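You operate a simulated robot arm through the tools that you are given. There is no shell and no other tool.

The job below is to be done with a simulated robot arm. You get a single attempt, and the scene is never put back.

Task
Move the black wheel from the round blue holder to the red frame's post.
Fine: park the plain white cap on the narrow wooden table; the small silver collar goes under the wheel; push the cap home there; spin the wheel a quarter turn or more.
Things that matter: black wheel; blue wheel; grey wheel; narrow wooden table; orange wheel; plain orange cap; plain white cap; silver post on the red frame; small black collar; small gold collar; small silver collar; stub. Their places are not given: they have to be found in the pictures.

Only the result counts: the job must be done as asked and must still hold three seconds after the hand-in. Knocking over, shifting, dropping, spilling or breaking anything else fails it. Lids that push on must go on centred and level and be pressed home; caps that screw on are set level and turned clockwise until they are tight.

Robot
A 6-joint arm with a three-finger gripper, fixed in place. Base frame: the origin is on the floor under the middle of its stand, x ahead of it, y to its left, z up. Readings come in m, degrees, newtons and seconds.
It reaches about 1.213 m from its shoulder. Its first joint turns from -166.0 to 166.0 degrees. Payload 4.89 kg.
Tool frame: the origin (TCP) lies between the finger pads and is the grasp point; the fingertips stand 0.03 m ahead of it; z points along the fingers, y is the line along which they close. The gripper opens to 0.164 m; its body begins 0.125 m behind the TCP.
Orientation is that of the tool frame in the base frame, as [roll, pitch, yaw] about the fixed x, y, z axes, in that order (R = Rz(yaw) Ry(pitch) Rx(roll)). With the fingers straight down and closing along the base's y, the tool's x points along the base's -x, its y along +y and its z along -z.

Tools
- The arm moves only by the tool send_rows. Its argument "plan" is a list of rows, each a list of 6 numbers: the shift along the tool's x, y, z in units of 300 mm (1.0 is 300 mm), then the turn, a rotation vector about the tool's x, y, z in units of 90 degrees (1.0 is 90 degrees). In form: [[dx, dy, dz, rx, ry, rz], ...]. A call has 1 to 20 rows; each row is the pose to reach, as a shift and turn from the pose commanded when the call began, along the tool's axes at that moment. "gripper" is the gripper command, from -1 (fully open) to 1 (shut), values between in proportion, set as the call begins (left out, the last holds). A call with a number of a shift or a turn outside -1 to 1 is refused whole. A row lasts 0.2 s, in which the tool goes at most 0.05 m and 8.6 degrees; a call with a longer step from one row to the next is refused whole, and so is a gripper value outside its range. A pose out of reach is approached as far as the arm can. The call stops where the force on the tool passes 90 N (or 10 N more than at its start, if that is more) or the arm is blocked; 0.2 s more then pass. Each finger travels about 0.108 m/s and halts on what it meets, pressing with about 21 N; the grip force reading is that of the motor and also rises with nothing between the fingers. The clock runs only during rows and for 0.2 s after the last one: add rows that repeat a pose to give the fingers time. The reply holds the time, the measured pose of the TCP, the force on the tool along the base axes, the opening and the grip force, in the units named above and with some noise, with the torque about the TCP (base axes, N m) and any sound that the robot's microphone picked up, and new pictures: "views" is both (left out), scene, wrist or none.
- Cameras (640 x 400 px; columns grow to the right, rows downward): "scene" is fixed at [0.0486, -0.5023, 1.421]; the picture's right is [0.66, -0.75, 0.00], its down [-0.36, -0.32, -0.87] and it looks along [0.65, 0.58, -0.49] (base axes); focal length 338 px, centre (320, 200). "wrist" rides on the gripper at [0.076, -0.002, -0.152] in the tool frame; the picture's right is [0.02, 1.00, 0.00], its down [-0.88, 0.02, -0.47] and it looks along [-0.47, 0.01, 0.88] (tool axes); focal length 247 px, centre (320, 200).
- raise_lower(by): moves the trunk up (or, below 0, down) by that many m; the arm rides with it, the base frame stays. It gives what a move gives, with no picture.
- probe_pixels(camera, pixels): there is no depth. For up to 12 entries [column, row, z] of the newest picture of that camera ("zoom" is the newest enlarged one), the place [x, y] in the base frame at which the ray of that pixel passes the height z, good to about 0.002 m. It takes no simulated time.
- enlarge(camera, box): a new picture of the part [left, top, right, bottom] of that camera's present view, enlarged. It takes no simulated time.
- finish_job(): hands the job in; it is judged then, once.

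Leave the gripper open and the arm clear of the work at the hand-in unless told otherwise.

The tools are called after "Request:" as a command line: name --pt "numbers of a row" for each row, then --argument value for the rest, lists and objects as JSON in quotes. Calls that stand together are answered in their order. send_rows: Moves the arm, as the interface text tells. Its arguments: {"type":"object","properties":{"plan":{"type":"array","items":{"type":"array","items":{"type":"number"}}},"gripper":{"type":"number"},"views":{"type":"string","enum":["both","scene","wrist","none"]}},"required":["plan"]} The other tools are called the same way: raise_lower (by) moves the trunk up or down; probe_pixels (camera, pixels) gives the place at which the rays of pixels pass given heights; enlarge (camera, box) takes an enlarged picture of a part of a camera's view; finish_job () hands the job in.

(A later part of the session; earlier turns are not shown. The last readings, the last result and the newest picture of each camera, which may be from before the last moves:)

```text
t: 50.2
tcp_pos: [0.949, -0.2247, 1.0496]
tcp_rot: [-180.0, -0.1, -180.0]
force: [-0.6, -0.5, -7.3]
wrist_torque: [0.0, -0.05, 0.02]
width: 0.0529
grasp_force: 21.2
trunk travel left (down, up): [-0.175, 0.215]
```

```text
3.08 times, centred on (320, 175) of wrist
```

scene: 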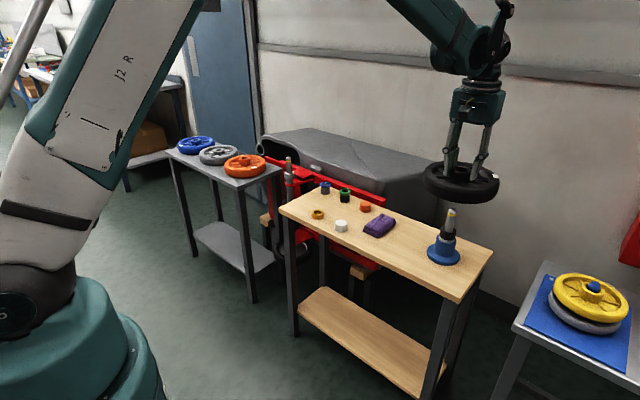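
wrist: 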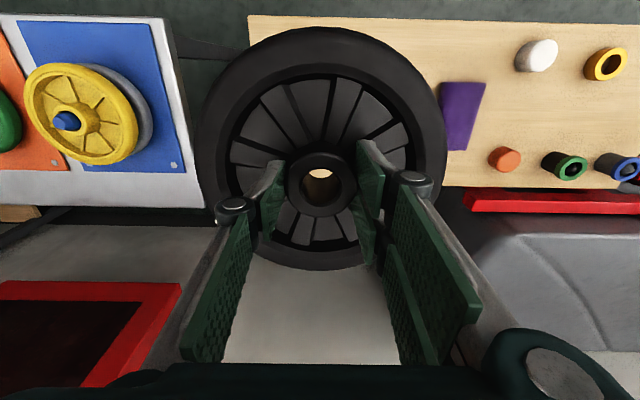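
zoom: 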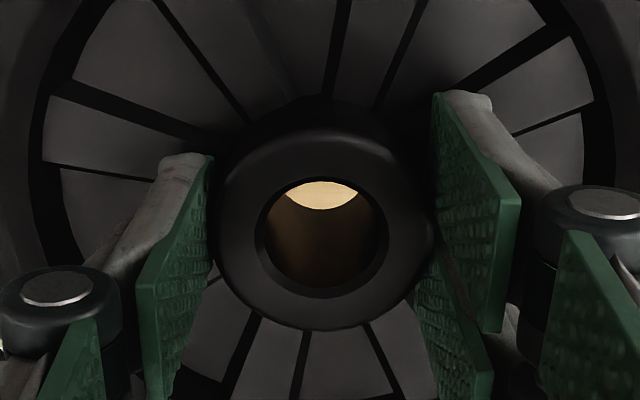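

The wheel is clear of the stub; the black collar stays on the holder. I'll carry the wheel to the post at z≈1.05 with gentle ramps.

Request:
send_rows --pt "-0.003 0.04 0 0 0 0" --pt "-0.01 0.14 0 0 0 0" --pt "-0.018 0.27 0 0 0 0" --pt "-0.027 0.4 0 0 0 0" --pt "-0.036 0.53 0 0 0 0" --pt "-0.044 0.66 0 0 0 0" --pt "-0.052 0.78 0 0 0 0" --pt "-0.058 0.87 0 0 0 0" --pt "-0.06 0.91 0 0 0 0" --views "none"

Request:
send_rows --pt "-0.003 0.04 0 0 0 0" --pt "-0.01 0.14 0 0 0 0" --pt "-0.018 0.27 0 0 0 0" --pt "-0.027 0.4 0 0 0 0" --pt "-0.036 0.53 0 0 0 0" --pt "-0.044 0.66 0 0 0 0" --pt "-0.052 0.78 0 0 0 0" --pt "-0.058 0.87 0 0 0 0" --pt "-0.06 0.91 0 0 0 0" --views "none"

Request:
send_rows --pt "-0.003 0.04 0 0 0 0" --pt "-0.01 0.14 0 0 0 0" --pt "-0.02 0.27 0 0 0 0" --pt "-0.03 0.4 0 0 0 0" --pt "-0.04 0.53 0 0 0 0" --pt "-0.045 0.62 0 0 0 0" --pt "-0.048 0.66 0 0 0 0" --pt "-0.048 0.66 0 0 0 0"

Request:
enlarge --camera "wrist" --box '[220, 110, 420, 240]'

Request:
enlarge --camera "scene" --box '[240, 90, 340, 210]'

```text
t: 52.2
tcp_pos: [0.9674, 0.0462, 1.0497]
tcp_rot: [180.0, 0.1, -179.9]
force: [-0.1, 0.2, -8.0]
wrist_torque: [-0.02, 0.03, 0.01]
width: 0.0525
grasp_force: 21.1
trunk travel left (down, up): [-0.175, 0.215]
```

```text
t: 54.2
tcp_pos: [0.9861, 0.3189, 1.0492]
tcp_rot: [180.0, 0.0, 180.0]
force: [0.3, -0.4, -7.2]
wrist_torque: [0.03, 0.06, 0.02]
width: 0.0525
grasp_force: 21.1
trunk travel left (down, up): [-0.175, 0.215]
```

```text
t: 56.0
tcp_pos: [1.0002, 0.5185, 1.0489]
tcp_rot: [-180.0, 0.0, -180.0]
force: [-0.2, 0.4, -7.6]
wrist_torque: [-0.04, 0.0, -0.02]
width: 0.0526
grasp_force: 21.0
trunk travel left (down, up): [-0.175, 0.215]
```

scene: 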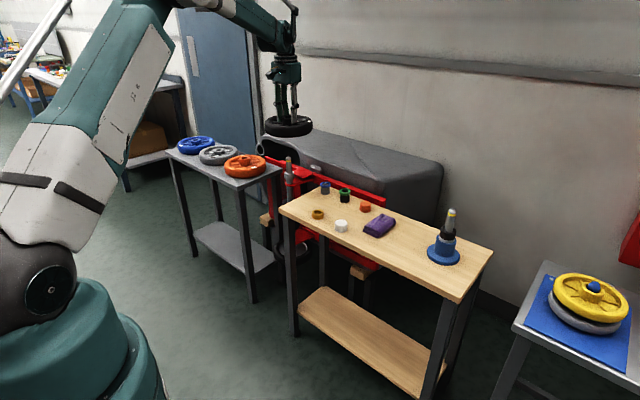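
wrist: 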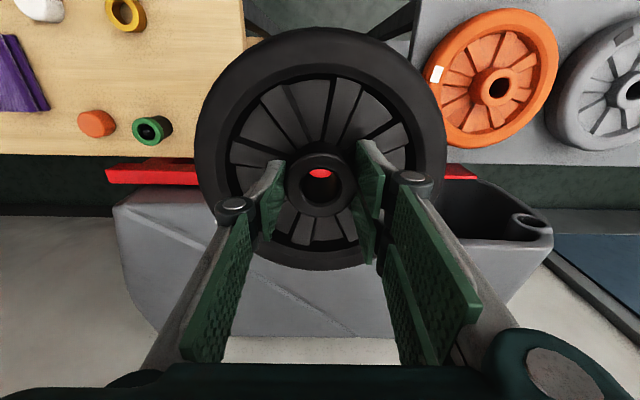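

```text
3.08 times, centred on (320, 175) of wrist
```

zoom: 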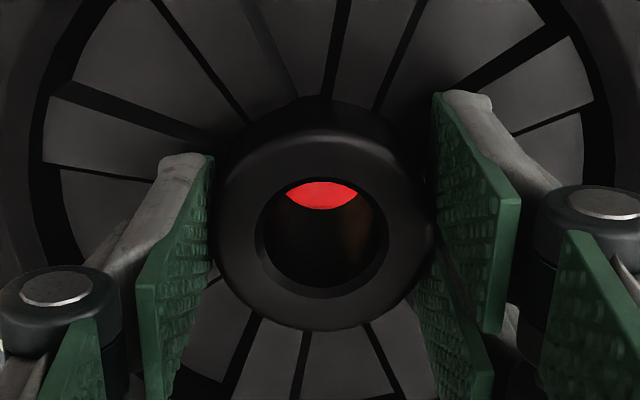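

```text
3.33 times, centred on (290, 150) of scene
```

zoom: 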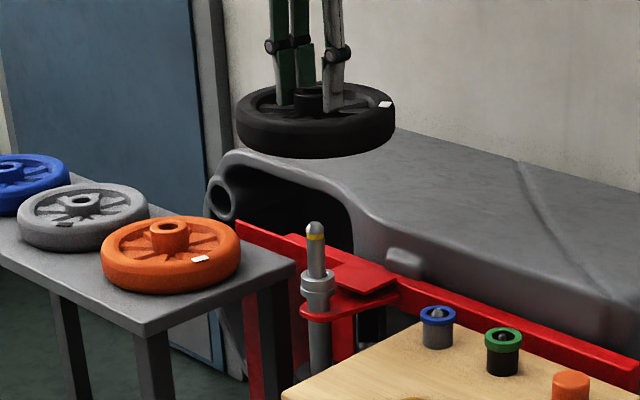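

I'm about 11 mm short in y. I'll align over the post axis (0.999, 0.5294) and lower until the hub bottom is just above the tip (TCP ≈0.945), then check in the scene view.

Request:
send_rows --pt "0.002 0.02 0 0 0 0" --pt "0.004 0.036 0.03 0 0 0" --pt "0.004 0.036 0.1 0 0 0" --pt "0.004 0.036 0.18 0 0 0" --pt "0.004 0.036 0.26 0 0 0" --pt "0.004 0.036 0.32 0 0 0" --pt "0.004 0.036 0.345 0 0 0" --pt "0.004 0.036 0.345 0 0 0"

Request:
enlarge --camera "scene" --box '[255, 120, 325, 200]'

Request:
enlarge --camera "wrist" --box '[220, 110, 420, 240]'

```text
t: 57.8
tcp_pos: [0.9991, 0.5282, 0.9439]
tcp_rot: [-180.0, -0.1, 180.0]
force: [0.7, -0.4, -7.3]
wrist_torque: [0.0, 0.02, 0.0]
width: 0.0526
grasp_force: 20.8
trunk travel left (down, up): [-0.175, 0.215]
```

scene: 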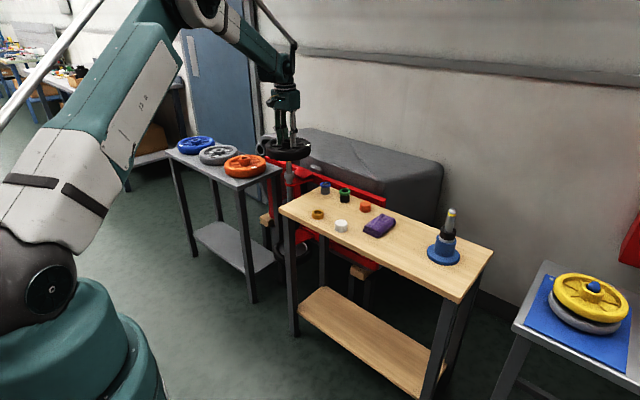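
wrist: 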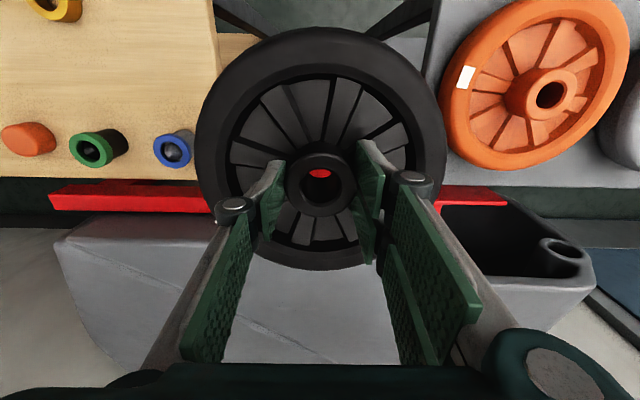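

```text
5.00 times, centred on (290, 160) of scene
```

zoom: 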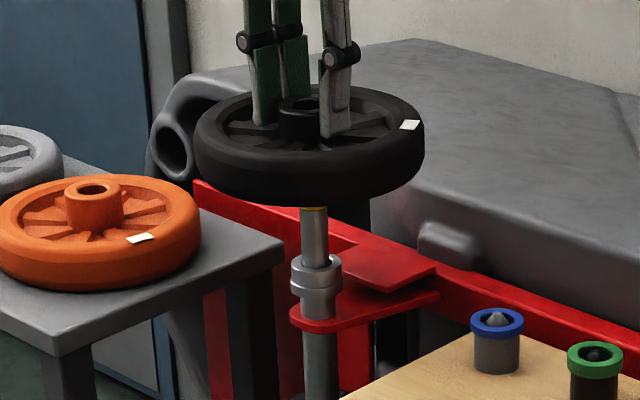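

```text
3.08 times, centred on (320, 175) of wrist
```

zoom: 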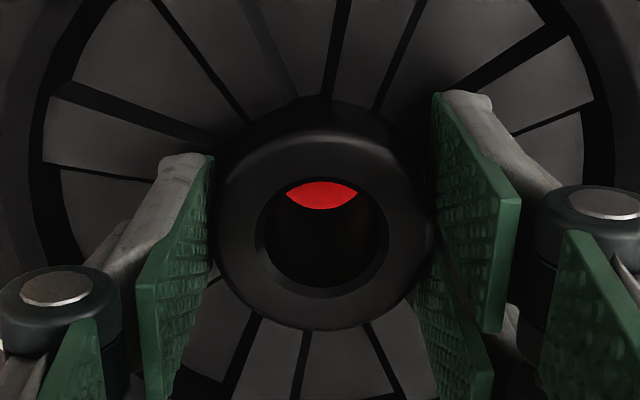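

Looks aligned (wheel hub over the post). I'll lower slowly with a tiny +y trim, watching forces as the tip enters the bore.

Request:
send_rows --pt "0 0.003 0.02 0 0 0" --pt "0 0.003 0.04 0 0 0" --pt "0 0.003 0.055 0 0 0" --pt "0 0.003 0.07 0 0 0" --views "none"

```text
t: 58.8
tcp_pos: [0.998, 0.5297, 0.924]
tcp_rot: [-180.0, 0.0, -179.9]
force: [0.1, 0.3, -7.6]
wrist_torque: [-0.04, 0.05, 0.01]
width: 0.0527
grasp_force: 21.1
trunk travel left (down, up): [-0.175, 0.215]
```

Request:
send_rows --pt "0 0 0.01 0 0 0" --pt "0 0 0.02 0 0 0" --pt "0 0 0.03 0 0 0" --pt "0 0 0.04 0 0 0" --views "wrist"

Request:
enlarge --camera "wrist" --box '[270, 130, 370, 230]'

Request:
enlarge --camera "scene" --box '[255, 120, 325, 200]'

```text
t: 59.8
tcp_pos: [0.9985, 0.5296, 0.9134]
tcp_rot: [180.0, 0.1, -180.0]
force: [-0.7, 0.5, -7.2]
wrist_torque: [0.0, 0.02, 0.01]
width: 0.0525
grasp_force: 20.7
trunk travel left (down, up): [-0.175, 0.215]
```

wrist: 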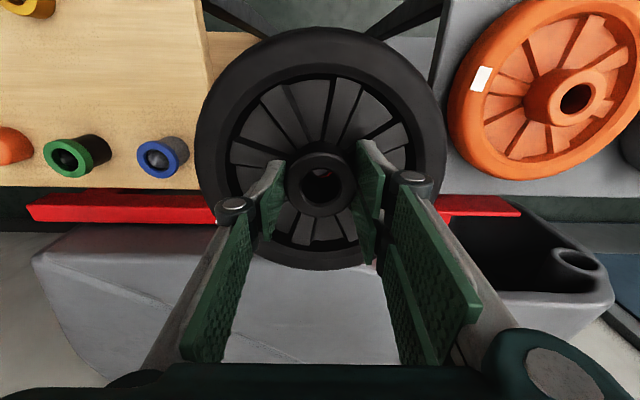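

```text
4.00 times, centred on (320, 180) of wrist
```

zoom: 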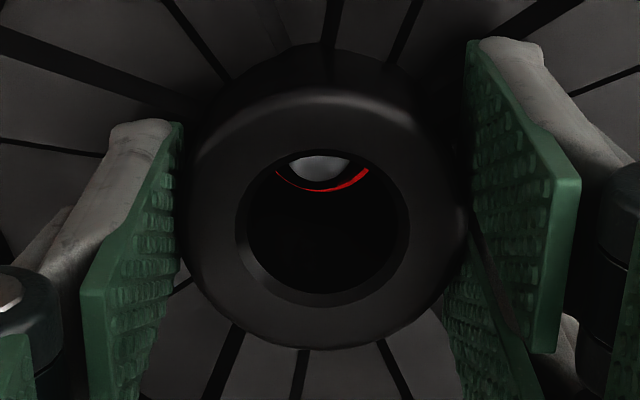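

```text
5.00 times, centred on (290, 160) of scene
```

zoom: 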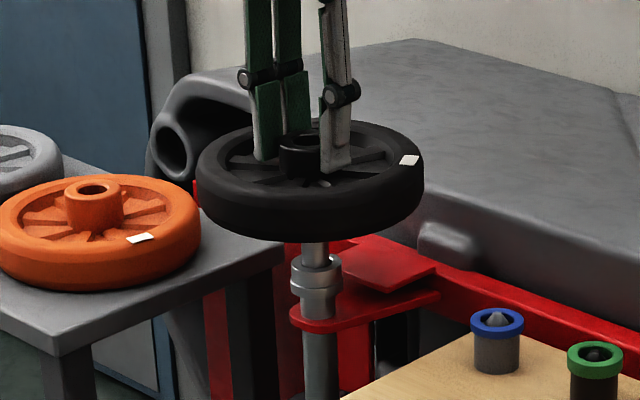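

The tip is entering the bore with an even gap and no contact. Continuing down.

Request:
send_rows --pt "0 -0.001 0.015 0 0 0" --pt "0 -0.001 0.03 0 0 0" --pt "0 -0.001 0.045 0 0 0" --pt "0 -0.001 0.06 0 0 0" --pt "0 -0.001 0.075 0 0 0" --views "none"

```text
t: 61.0
tcp_pos: [1.0001, 0.5293, 0.8908]
tcp_rot: [179.9, 0.0, -180.0]
force: [-0.5, -0.6, -8.0]
wrist_torque: [0.02, -0.03, -0.02]
width: 0.0526
grasp_force: 21.1
trunk travel left (down, up): [-0.175, 0.215]
```

Request:
send_rows --pt "0 0 0.02 0 0 0" --pt "0 0 0.04 0 0 0" --pt "0 0 0.06 0 0 0" --pt "0 0 0.08 0 0 0" --views "wrist"

Request:
enlarge --camera "wrist" --box '[270, 130, 370, 230]'

Request:
enlarge --camera "scene" --box '[255, 120, 325, 200]'

```text
t: 62.0
tcp_pos: [1.0007, 0.5302, 0.8674]
tcp_rot: [180.0, 0.1, -180.0]
force: [0.5, -1.0, -7.5]
wrist_torque: [-0.02, -0.03, -0.02]
width: 0.0526
grasp_force: 21.0
trunk travel left (down, up): [-0.175, 0.215]
```

wrist: 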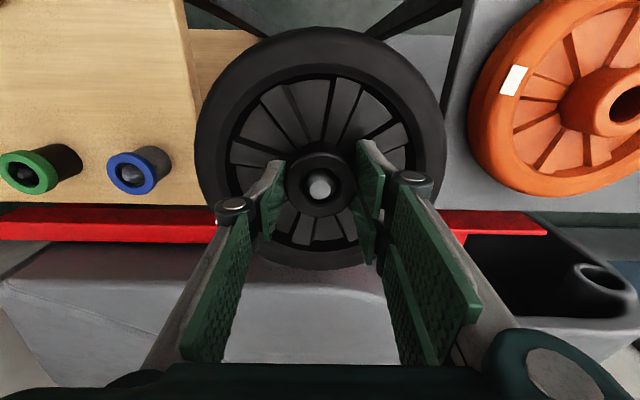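

```text
4.00 times, centred on (320, 180) of wrist
```

zoom: 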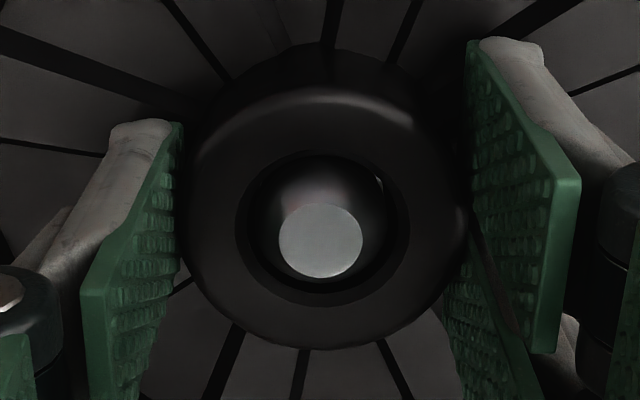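

```text
5.00 times, centred on (290, 160) of scene
```

zoom: 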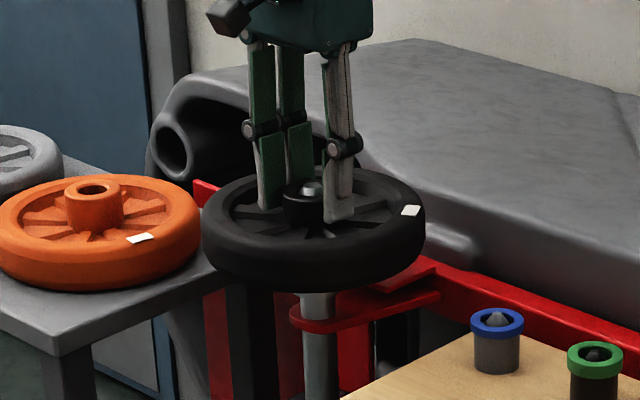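

The tip is emerging from the hub. Lowering the last ~20 mm in small steps until it seats.

Request:
send_rows --pt "0 0 0.012 0 0 0" --pt "0 0 0.024 0 0 0" --pt "0 0 0.036 0 0 0" --pt "0 0 0.044 0 0 0" --views "none"

```text
t: 63.0
tcp_pos: [0.999, 0.5307, 0.8518]
tcp_rot: [180.0, 0.1, -180.0]
force: [0.0, -0.5, -7.5]
wrist_torque: [0.04, -0.02, -0.03]
width: 0.0525
grasp_force: 21.1
trunk travel left (down, up): [-0.175, 0.215]
```

Request:
send_rows --pt "0 0 0.006 0 0 0" --pt "0 0 0.012 0 0 0" --views "none"

```text
t: 63.6
tcp_pos: [0.9988, 0.5283, 0.8493]
tcp_rot: [180.0, 0.0, -180.0]
force: [2.3, 1.5, 1.9]
wrist_torque: [0.14, 0.01, -0.04]
width: 0.0524
grasp_force: 21.3
trunk travel left (down, up): [-0.175, 0.215]
```

The vertical force went from -7.5 N to +1.9 N, so the wheel is resting on the collar. I'll release the hub and rise, then look.

Request:
send_rows --pt "0 0 0 0 0 0" --pt "0 0 0 0 0 0" --pt "0 0 0 0 0 0" --gripper 0.1 --views "none"

Request:
send_rows --pt "0 0 -0.04 0 0 0" --pt "0 0 -0.12 0 0 0" --pt "0 0 -0.25 0 0 0" --pt "0 0 -0.4 0 0 0" --pt "0 0 -0.5 0 0 0" --pt "0 0 -0.5 0 0 0"

Request:
enlarge --camera "scene" --box '[255, 130, 325, 210]'

Request:
enlarge --camera "wrist" --box '[220, 60, 420, 190]'

```text
t: 64.4
tcp_pos: [0.9981, 0.5293, 0.8496]
tcp_rot: [-180.0, 0.0, -180.0]
force: [0.6, -0.2, -0.2]
wrist_torque: [0.04, -0.01, 0.01]
width: 0.0739
grasp_force: 0.1
trunk travel left (down, up): [-0.175, 0.215]
```

```text
t: 65.8
tcp_pos: [0.9978, 0.5291, 0.9985]
tcp_rot: [179.9, -0.1, 179.9]
force: [-0.4, -0.8, 1.7]
wrist_torque: [0.06, -0.07, 0.01]
width: 0.0739
grasp_force: 0.0
trunk travel left (down, up): [-0.175, 0.215]
```

scene: 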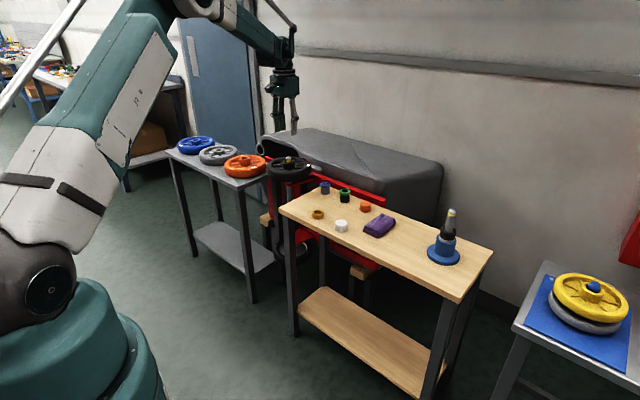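
wrist: 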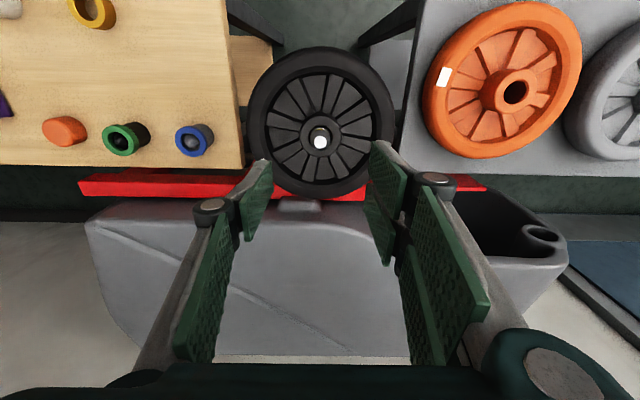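

```text
5.00 times, centred on (290, 170) of scene
```

zoom: 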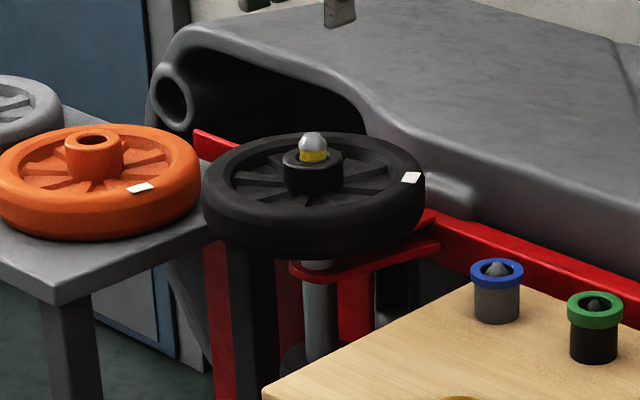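

```text
3.08 times, centred on (320, 125) of wrist
```

zoom: 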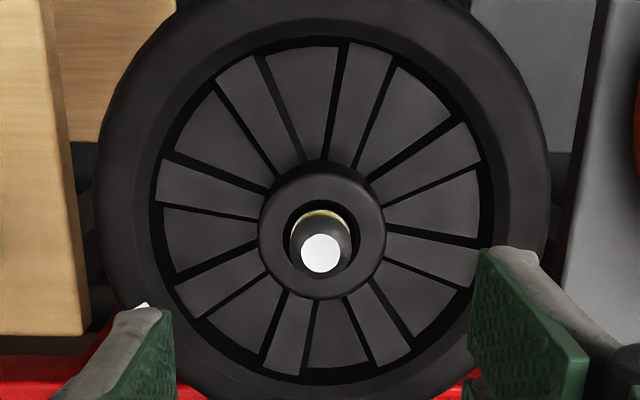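

The wheel sits level on the post with the yellow band just above the hub. Now I'll fetch the parked white cap at (0.849, 0.110).

Request:
send_rows --pt "0.04 -0.12 0 0 0 0" --pt "0.09 -0.26 0 0 0 0" --pt "0.14 -0.4 0 0 0 0" --pt "0.19 -0.54 0 0 0 0" --pt "0.24 -0.68 0 0 0 0" --pt "0.28 -0.8 0 0 0 0" --gripper 0.2 --views "none"

Request:
send_rows --pt "0.05 -0.12 0 0 0 0" --pt "0.1 -0.26 0.03 0 0 0" --pt "0.15 -0.4 0.08 0 0 0" --pt "0.19 -0.52 0.15 0 0 0" --pt "0.217 -0.596 0.25 0 0 0" --pt "0.217 -0.596 0.36 0 0 0" --pt "0.217 -0.596 0.45 0 0 0" --pt "0.217 -0.596 0.45 0 0 0"

Request:
enlarge --camera "wrist" --box '[240, 90, 400, 190]'

```text
t: 67.2
tcp_pos: [0.9153, 0.2894, 0.9998]
tcp_rot: [-179.9, 0.0, 179.9]
force: [0.4, 0.8, -0.7]
wrist_torque: [-0.18, 0.08, -0.03]
width: 0.0654
grasp_force: 0.0
trunk travel left (down, up): [-0.175, 0.215]
```

```text
t: 69.0
tcp_pos: [0.8478, 0.1099, 0.865]
tcp_rot: [-180.0, 0.1, 179.8]
force: [-1.3, -0.4, 0.6]
wrist_torque: [-0.03, 0.04, 0.0]
width: 0.0652
grasp_force: 0.1
trunk travel left (down, up): [-0.175, 0.215]
```

scene: 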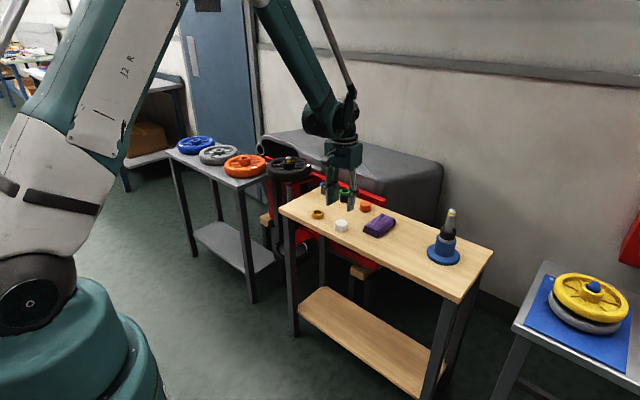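
wrist: 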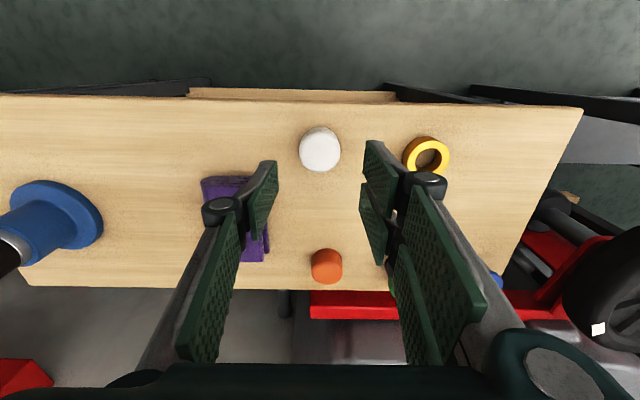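

```text
4.00 times, centred on (320, 140) of wrist
```

zoom: 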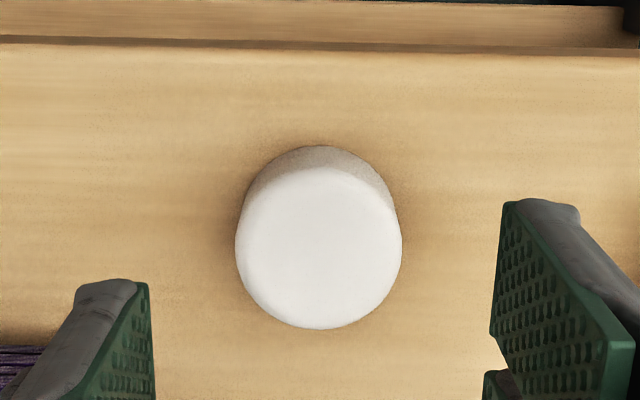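

The cap is at about (319.6,152), within 1 mm of the tool axis. I'll trim and descend to z≈0.777 around it.

Request:
send_rows --pt "-0.0027 -0.0023 0.1 0 0 0" --pt "-0.0027 -0.0023 0.2 0 0 0" --pt "-0.0027 -0.0023 0.26 0 0 0" --pt "-0.0027 -0.0023 0.293 0 0 0" --pt "-0.0027 -0.0023 0.293 0 0 0" --views "wrist"

Request:
enlarge --camera "wrist" --box '[240, 120, 400, 220]'

```text
t: 70.2
tcp_pos: [0.85, 0.11, 0.7767]
tcp_rot: [180.0, 0.0, -180.0]
force: [-0.2, -0.1, -0.2]
wrist_torque: [0.02, 0.02, 0.03]
width: 0.0657
grasp_force: 0.1
trunk travel left (down, up): [-0.175, 0.215]
```

wrist: 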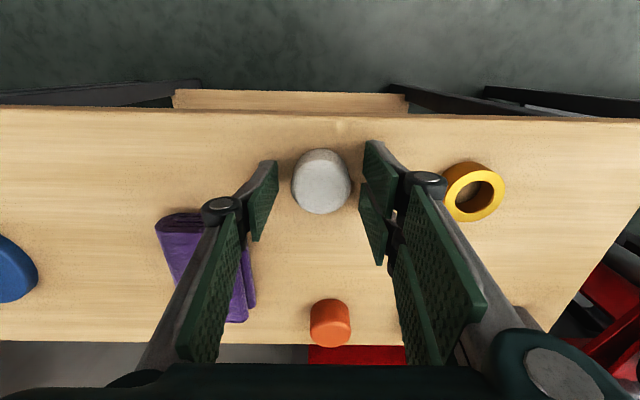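

```text
4.00 times, centred on (320, 170) of wrist
```

zoom: 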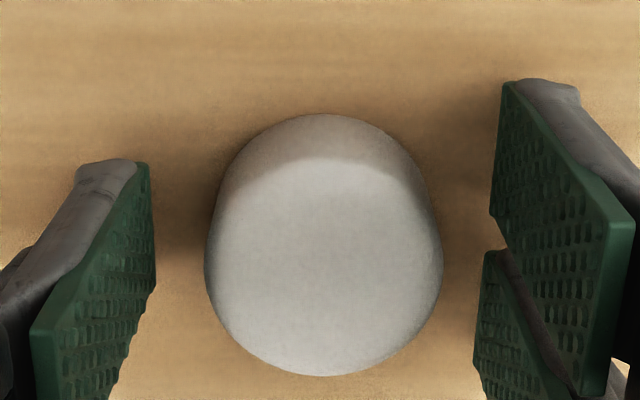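

Aligned within 0.5 mm. Closing on the cap.

Request:
send_rows --pt "0 0 0 0 0 0" --pt "0 0 0 0 0 0" --pt "0 0 0 0 0 0" --pt "0 0 0 0 0 0" --gripper 1 --views "none"

Request:
send_rows --pt "0 0 -0.03 0 0 0" --pt "0 0 -0.12 0 0 0" --pt "0 0 -0.26 0 0 0" --pt "0 0 -0.42 0 0 0" --pt "0 0 -0.58 0 0 0" --pt "0 0 -0.72 0 0 0" --pt "0 0 -0.72 0 0 0"

Request:
enlarge --camera "wrist" --box '[240, 120, 400, 220]'

Request:
enlarge --camera "scene" --box '[290, 120, 400, 240]'

```text
t: 71.2
tcp_pos: [0.8502, 0.1098, 0.7749]
tcp_rot: [179.9, 0.1, -180.0]
force: [0.0, -0.2, -0.4]
wrist_torque: [-0.01, 0.02, -0.01]
width: 0.042
grasp_force: 20.8
trunk travel left (down, up): [-0.175, 0.215]
```

```text
t: 72.8
tcp_pos: [0.8501, 0.1119, 0.9922]
tcp_rot: [180.0, 0.0, -180.0]
force: [-0.7, 0.0, -0.5]
wrist_torque: [0.06, -0.08, 0.0]
width: 0.042
grasp_force: 20.9
trunk travel left (down, up): [-0.175, 0.215]
```

scene: 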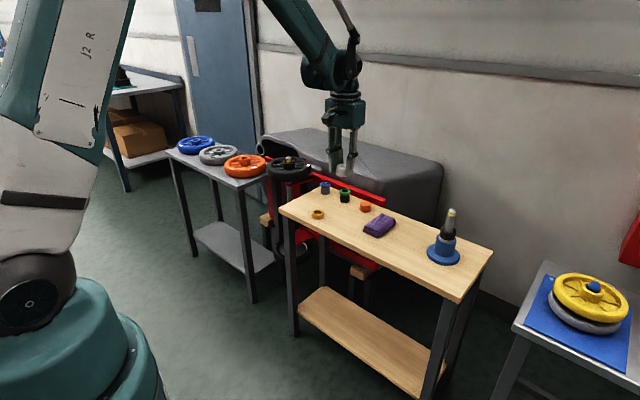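
wrist: 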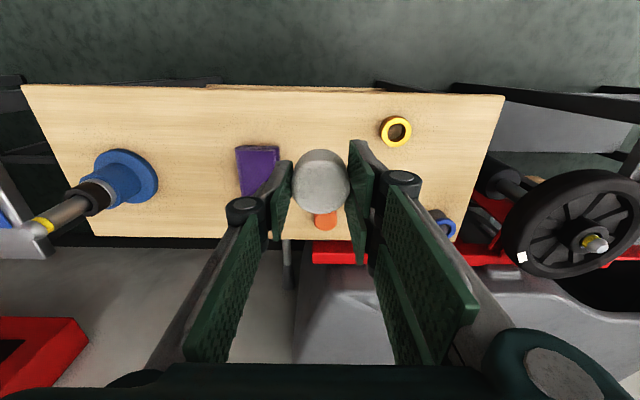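

```text
4.00 times, centred on (320, 170) of wrist
```

zoom: 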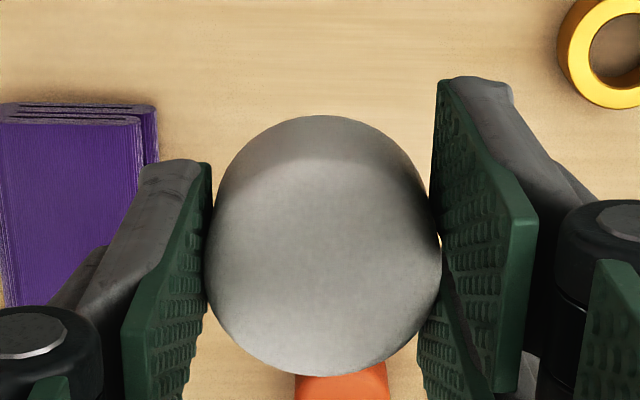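

```text
3.33 times, centred on (345, 180) of scene
```

zoom: 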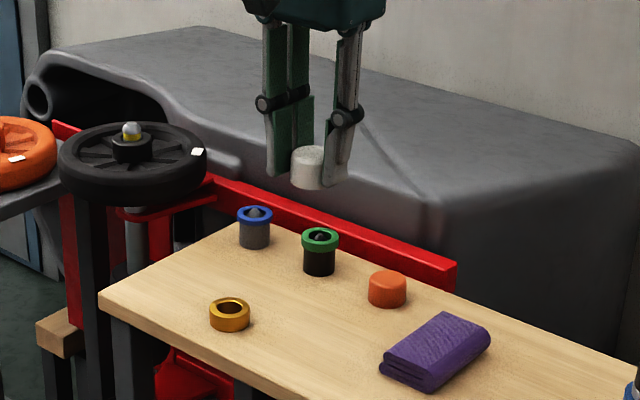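

The cap is centred in the grip. I'll carry it over to the post axis at z≈0.99.

Request:
send_rows --pt "-0.03 0.09 0 0 0 0" --pt "-0.075 0.21 0 0 0 0" --pt "-0.12 0.34 0 0 0 0" --pt "-0.17 0.48 0 0 0 0" --pt "-0.215 0.6 0 0 0 0" --pt "-0.249 0.699 0 0 0 0" --views "none"

Request:
send_rows --pt "-0.045 0.13 0 0 0 0" --pt "-0.095 0.27 0 0 0 0" --pt "-0.145 0.41 0 0 0 0" --pt "-0.195 0.55 0 0 0 0" --pt "-0.235 0.66 0 0 0 0" --pt "-0.249 0.699 0 0 0 0" --pt "-0.249 0.699 0 0 0 0"

Request:
enlarge --camera "wrist" --box '[240, 90, 400, 220]'

Request:
enlarge --camera "scene" --box '[250, 110, 330, 200]'

```text
t: 74.2
tcp_pos: [0.9254, 0.3197, 0.9932]
tcp_rot: [179.9, 0.0, 179.9]
force: [0.2, -0.9, 0.5]
wrist_torque: [0.14, 0.02, 0.0]
width: 0.0418
grasp_force: 21.1
trunk travel left (down, up): [-0.175, 0.215]
```

```text
t: 75.8
tcp_pos: [0.9993, 0.5293, 0.9942]
tcp_rot: [-180.0, 0.0, 179.9]
force: [-0.1, -0.1, -0.4]
wrist_torque: [0.0, 0.01, -0.02]
width: 0.0421
grasp_force: 20.4
trunk travel left (down, up): [-0.175, 0.215]
```

scene: 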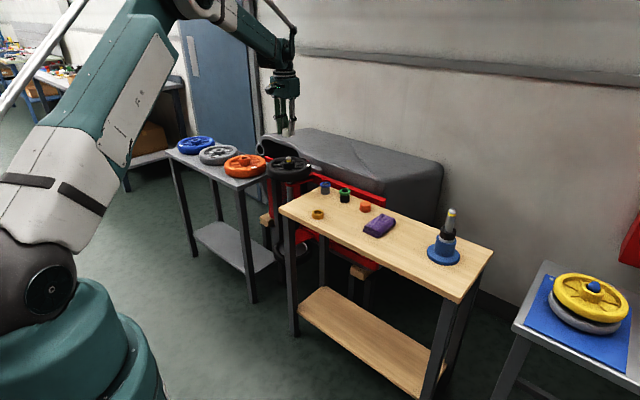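
wrist: 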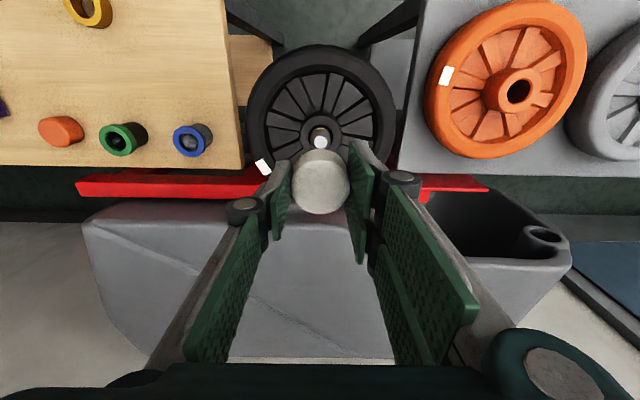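

```text
3.08 times, centred on (320, 155) of wrist
```

zoom: 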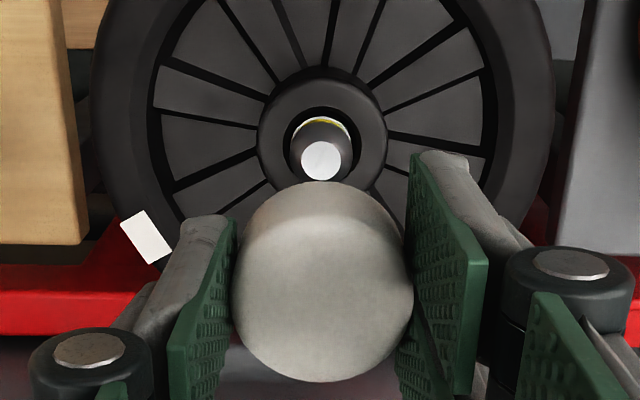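

```text
4.44 times, centred on (290, 155) of scene
```

zoom: 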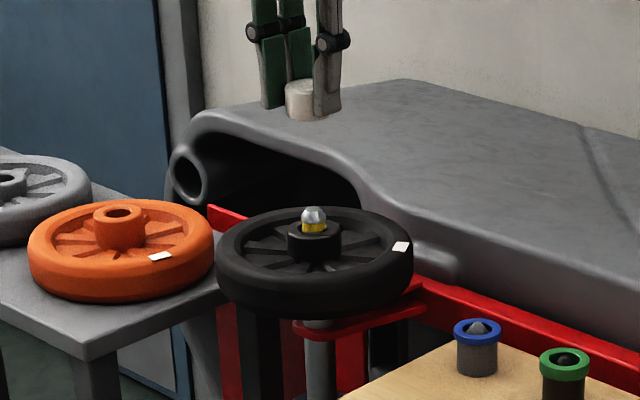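

The post tip projects right on the tool axis (320.3,142, as predicted), and the cap is centred. Descending to just above the tip.

Request:
send_rows --pt "0 0 0.1 0 0 0" --pt "0 0 0.2 0 0 0" --pt "0 0 0.26 0 0 0" --pt "0 0 0.293 0 0 0" --pt "0 0 0.293 0 0 0" --views "none"

Request:
enlarge --camera "scene" --box '[260, 130, 320, 190]'

```text
t: 77.0
tcp_pos: [0.9999, 0.5293, 0.9041]
tcp_rot: [179.9, -0.1, -180.0]
force: [-0.5, 0.2, -0.5]
wrist_torque: [0.01, 0.07, -0.03]
width: 0.0417
grasp_force: 21.0
trunk travel left (down, up): [-0.175, 0.215]
```

```text
6.67 times, centred on (290, 160) of scene
```

zoom: 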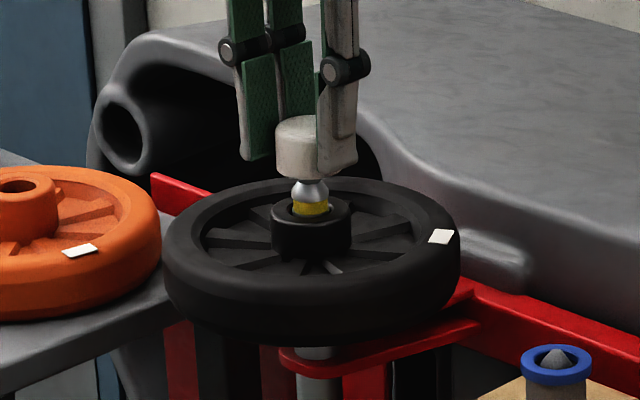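

The cap is right above the tip and aligned. Lowering in small steps.

Request:
send_rows --pt "0 0 0.012 0 0 0" --pt "0 0 0.024 0 0 0" --pt "0 0 0.036 0 0 0" --views "none"

```text
t: 77.8
tcp_pos: [0.9986, 0.5292, 0.8948]
tcp_rot: [180.0, 0.1, 179.9]
force: [0.4, 0.4, -0.6]
wrist_torque: [0.0, -0.02, -0.05]
width: 0.0418
grasp_force: 21.3
trunk travel left (down, up): [-0.175, 0.215]
```

Request:
send_rows --pt "0 0 0.008 0 0 0" --pt "0 0 0.016 0 0 0" --pt "0 0 0.024 0 0 0" --views "none"

```text
t: 78.6
tcp_pos: [0.9997, 0.5292, 0.8882]
tcp_rot: [-180.0, 0.0, 180.0]
force: [0.7, -0.1, -0.4]
wrist_torque: [-0.02, -0.03, 0.02]
width: 0.0419
grasp_force: 20.9
trunk travel left (down, up): [-0.175, 0.215]
```

Request:
send_rows --pt "0 0 0.007 0 0 0" --pt "0 0 0.014 0 0 0" --pt "0 0 0.02 0 0 0" --views "none"

Request:
enlarge --camera "scene" --box '[270, 140, 310, 180]'

```text
t: 79.4
tcp_pos: [0.9989, 0.53, 0.8806]
tcp_rot: [180.0, 0.0, 179.9]
force: [0.3, -0.7, 0.4]
wrist_torque: [0.0, -0.04, -0.01]
width: 0.0421
grasp_force: 21.0
trunk travel left (down, up): [-0.175, 0.215]
```

```text
10.00 times, centred on (290, 160) of scene
```

zoom: 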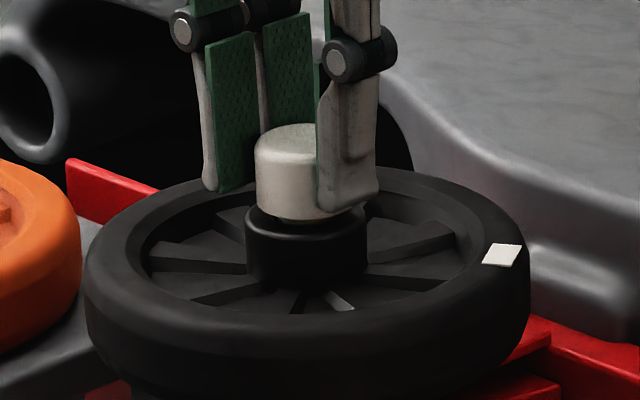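

The cap is over the post with a thin gap above the hub. Continuing with 1–1.5 mm steps.

Request:
send_rows --pt "0 0 0.004 0 0 0" --pt "0 0 0.008 0 0 0" --views "none"

```text
t: 80.0
tcp_pos: [1.0007, 0.5283, 0.8789]
tcp_rot: [-180.0, 0.0, 180.0]
force: [-1.4, 0.8, -5.4]
wrist_torque: [-0.03, 0.05, -0.03]
width: 0.0418
grasp_force: 20.4
trunk travel left (down, up): [-0.175, 0.215]
```

Request:
send_rows --pt "0 0 0.003 0 0 0" --pt "0 0 0.006 0 0 0" --views "none"

Request:
enlarge --camera "scene" --box '[270, 140, 310, 180]'

```text
t: 80.6
tcp_pos: [0.9995, 0.5291, 0.8782]
tcp_rot: [180.0, 0.1, 180.0]
force: [7.3, 4.5, 13.1]
wrist_torque: [0.13, -0.24, 0.0]
width: 0.042
grasp_force: 20.8
trunk travel left (down, up): [-0.175, 0.215]
```

```text
10.00 times, centred on (290, 160) of scene
```

zoom: 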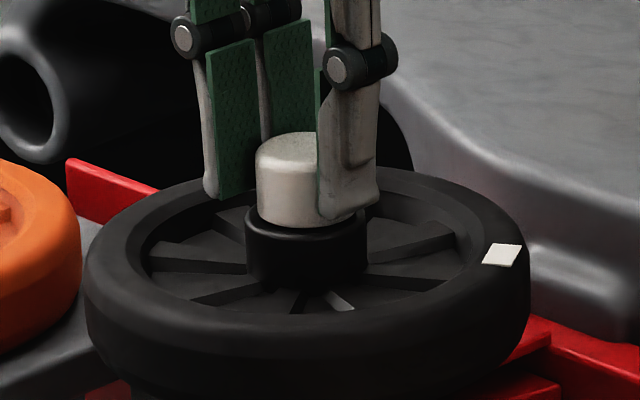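

Contact at 13 N with the cap now flush against the hub region. I'll press a bit harder to seat it.

Request:
send_rows --pt "0 0 0.004 0 0 0" --pt "0 0 0.008 0 0 0" --pt "0 0 0.008 0 0 0" --views "none"

Request:
enlarge --camera "scene" --box '[270, 140, 310, 180]'

```text
t: 81.4
tcp_pos: [0.9997, 0.5284, 0.8748]
tcp_rot: [-179.9, 0.0, -180.0]
force: [6.7, 4.5, 15.8]
wrist_torque: [0.12, -0.18, -0.03]
width: 0.0419
grasp_force: 20.7
trunk travel left (down, up): [-0.175, 0.215]
```

```text
10.00 times, centred on (290, 160) of scene
```

zoom: 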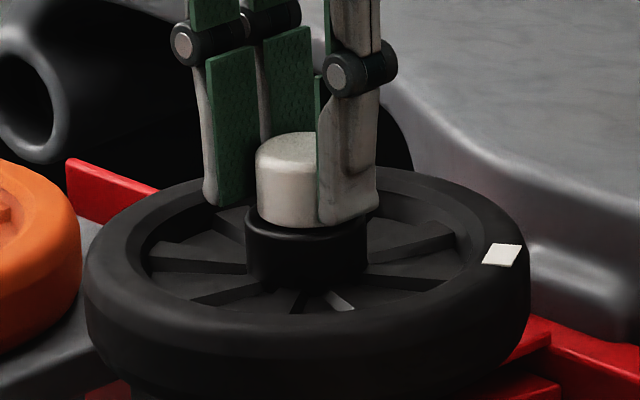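

The fingers slid slightly on the cap, so the grip alone can't press harder. I'll release, rise, close the fingers and press on the cap's top with the fingertips.

Request:
send_rows --pt "0 0 -0.008 0 0 0" --pt "0 0 -0.008 0 0 0" --pt "0 0 -0.008 0 0 0" --pt "0 0 -0.008 0 0 0" --gripper 0.2 --views "none"

Request:
send_rows --pt "0 0 -0.05 0 0 0" --pt "0 0 -0.15 0 0 0" --pt "0 0 -0.25 0 0 0" --pt "0 0 -0.25 0 0 0"

Request:
enlarge --camera "scene" --box '[265, 135, 315, 185]'

Request:
enlarge --camera "wrist" --box '[240, 90, 400, 220]'

```text
t: 82.4
tcp_pos: [1.0005, 0.5291, 0.8766]
tcp_rot: [-180.0, 0.1, -180.0]
force: [-1.3, -0.6, -0.7]
wrist_torque: [0.02, -0.04, -0.02]
width: 0.0652
grasp_force: 0.0
trunk travel left (down, up): [-0.175, 0.215]
```

```text
t: 83.4
tcp_pos: [0.9998, 0.5288, 0.9539]
tcp_rot: [-180.0, 0.1, 180.0]
force: [-0.7, 0.4, 0.6]
wrist_torque: [0.03, -0.03, -0.01]
width: 0.0655
grasp_force: 0.2
trunk travel left (down, up): [-0.175, 0.215]
```

scene: 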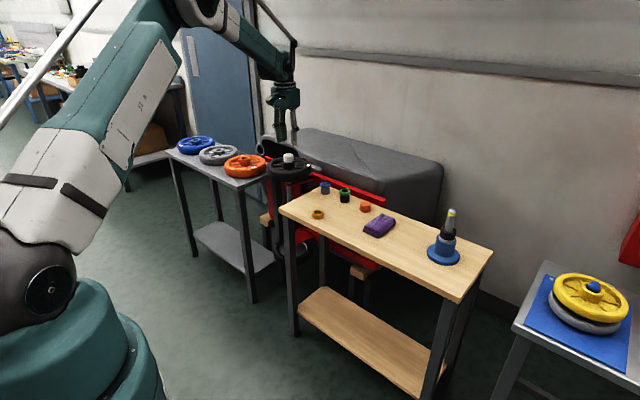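
wrist: 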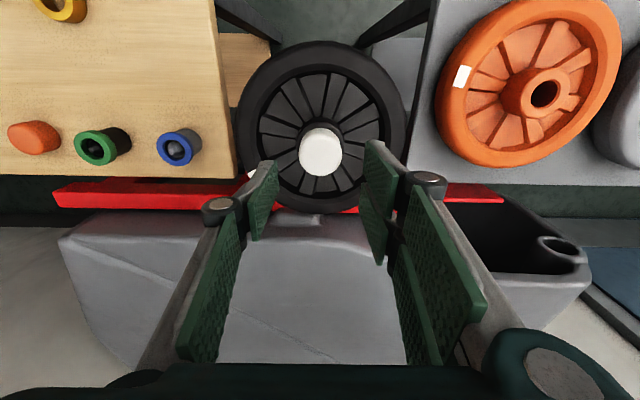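

```text
8.00 times, centred on (290, 160) of scene
```

zoom: 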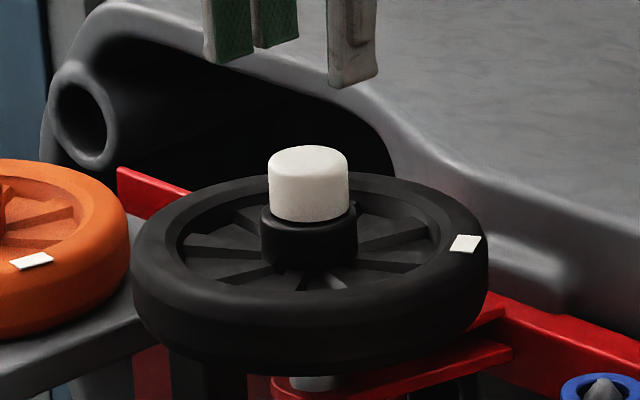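

```text
3.08 times, centred on (320, 155) of wrist
```

zoom: 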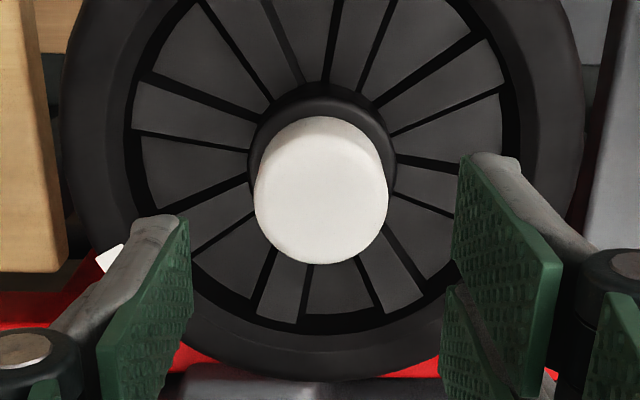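

The cap sits level on the post. Now I'll close the fingers and press on its top from above.

Request:
send_rows --pt "0 0 0 0 0 0" --pt "0 0 0 0 0 0" --pt "0 0 0 0 0 0" --pt "0 0 0 0 0 0" --gripper 1

Request:
enlarge --camera "wrist" --box '[240, 90, 400, 220]'

Request:
enlarge --camera "scene" --box '[265, 115, 315, 175]'

```text
t: 84.4
tcp_pos: [1.0001, 0.5295, 0.9529]
tcp_rot: [-179.9, -0.1, -180.0]
force: [-0.2, 0.4, -0.4]
wrist_torque: [0.0, 0.0, 0.0]
width: 0.0
grasp_force: 20.7
trunk travel left (down, up): [-0.175, 0.215]
```

scene: 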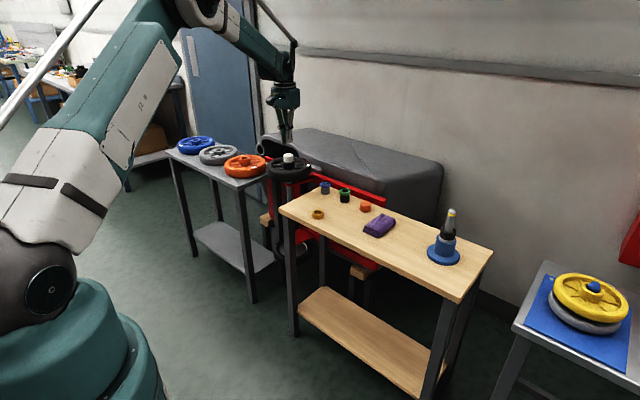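
wrist: 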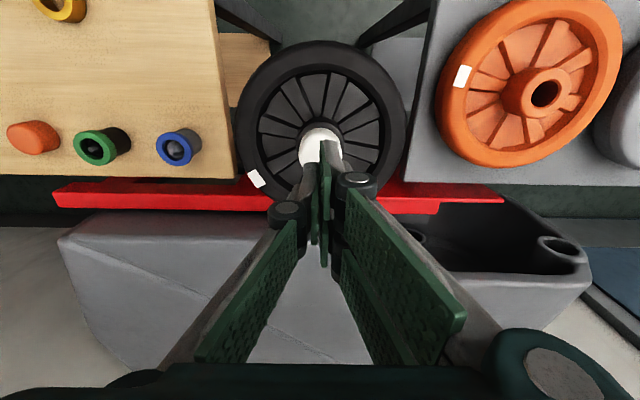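

```text
3.08 times, centred on (320, 155) of wrist
```

zoom: 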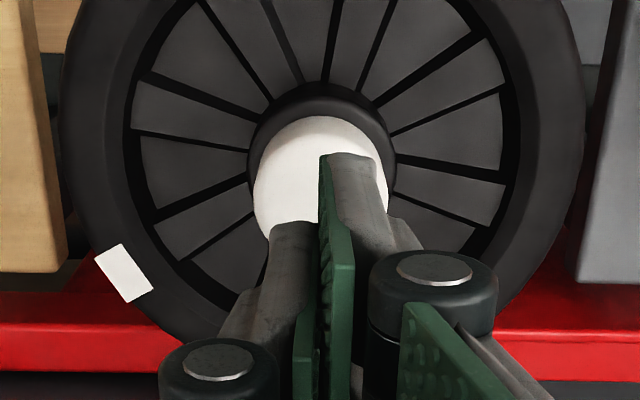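

```text
6.67 times, centred on (290, 145) of scene
```

zoom: 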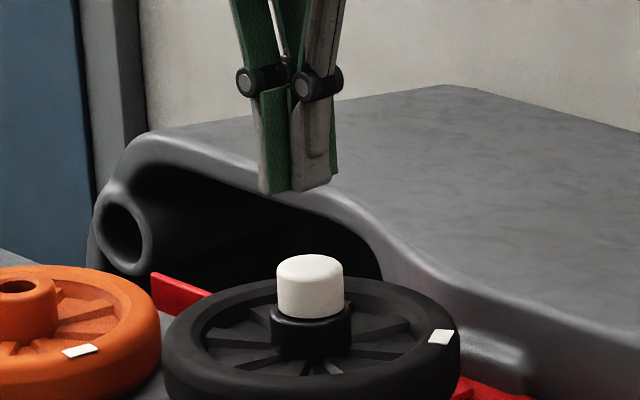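

The closed fingertips are centred over the cap. Descending to near contact and then pressing in steps.

Request:
send_rows --pt "0 0 0.05 0 0 0" --pt "0 0 0.1 0 0 0" --pt "0 0 0.13 0 0 0" --pt "0 0 0.15 0 0 0" --views "none"

Request:
enlarge --camera "scene" --box '[265, 125, 315, 185]'

```text
t: 85.4
tcp_pos: [1.0002, 0.5293, 0.9073]
tcp_rot: [180.0, 0.0, -180.0]
force: [0.3, -0.7, -0.4]
wrist_torque: [-0.01, -0.01, 0.02]
width: 0.0
grasp_force: 20.7
trunk travel left (down, up): [-0.175, 0.215]
```

```text
6.67 times, centred on (290, 155) of scene
```

zoom: 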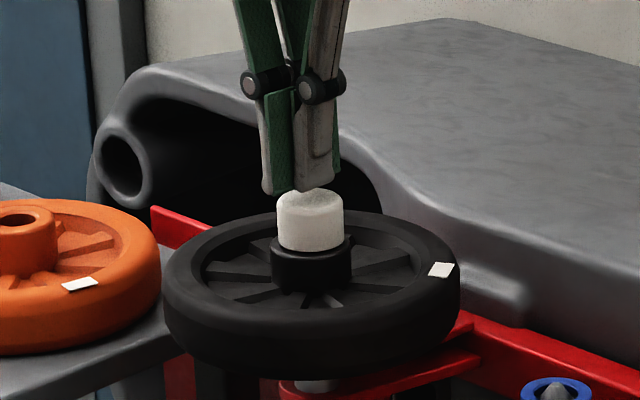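

Request:
send_rows --pt "0 0 0.006 0 0 0" --pt "0 0 0.012 0 0 0" --pt "0 0 0.018 0 0 0" --views "none"

```text
t: 86.2
tcp_pos: [0.9993, 0.5291, 0.9011]
tcp_rot: [180.0, 0.0, 180.0]
force: [0.3, 0.1, 0.7]
wrist_torque: [0.0, -0.04, -0.01]
width: 0.0001
grasp_force: 21.0
trunk travel left (down, up): [-0.175, 0.215]
```

Request:
send_rows --pt "0 0 0.004 0 0 0" --pt "0 0 0.008 0 0 0" --pt "0 0 0.012 0 0 0" --views "none"

```text
t: 87.0
tcp_pos: [1.0, 0.529, 0.8978]
tcp_rot: [180.0, 0.1, -180.0]
force: [0.7, -0.8, -0.6]
wrist_torque: [-0.02, 0.02, 0.02]
width: 0.0
grasp_force: 20.8
trunk travel left (down, up): [-0.175, 0.215]
```

Request:
send_rows --pt "0 0 0.004 0 0 0" --pt "0 0 0.008 0 0 0" --pt "0 0 0.012 0 0 0" --views "none"

Request:
enlarge --camera "scene" --box '[265, 125, 315, 185]'

```text
t: 87.8
tcp_pos: [0.999, 0.5287, 0.8979]
tcp_rot: [180.0, 0.1, 179.8]
force: [10.5, 5.9, 33.7]
wrist_torque: [0.19, -0.4, 0.0]
width: 0.0058
grasp_force: 20.6
trunk travel left (down, up): [-0.175, 0.215]
```

```text
6.67 times, centred on (290, 155) of scene
```

zoom: 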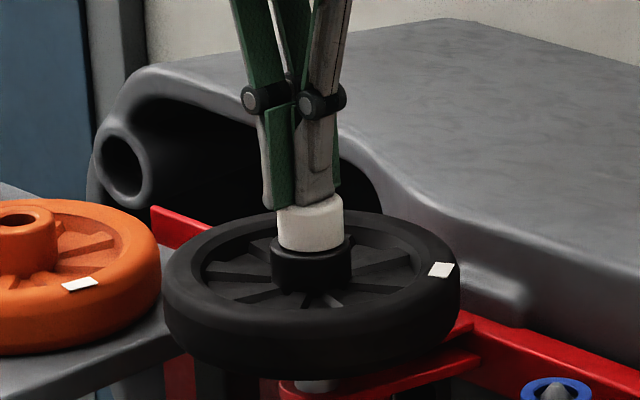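

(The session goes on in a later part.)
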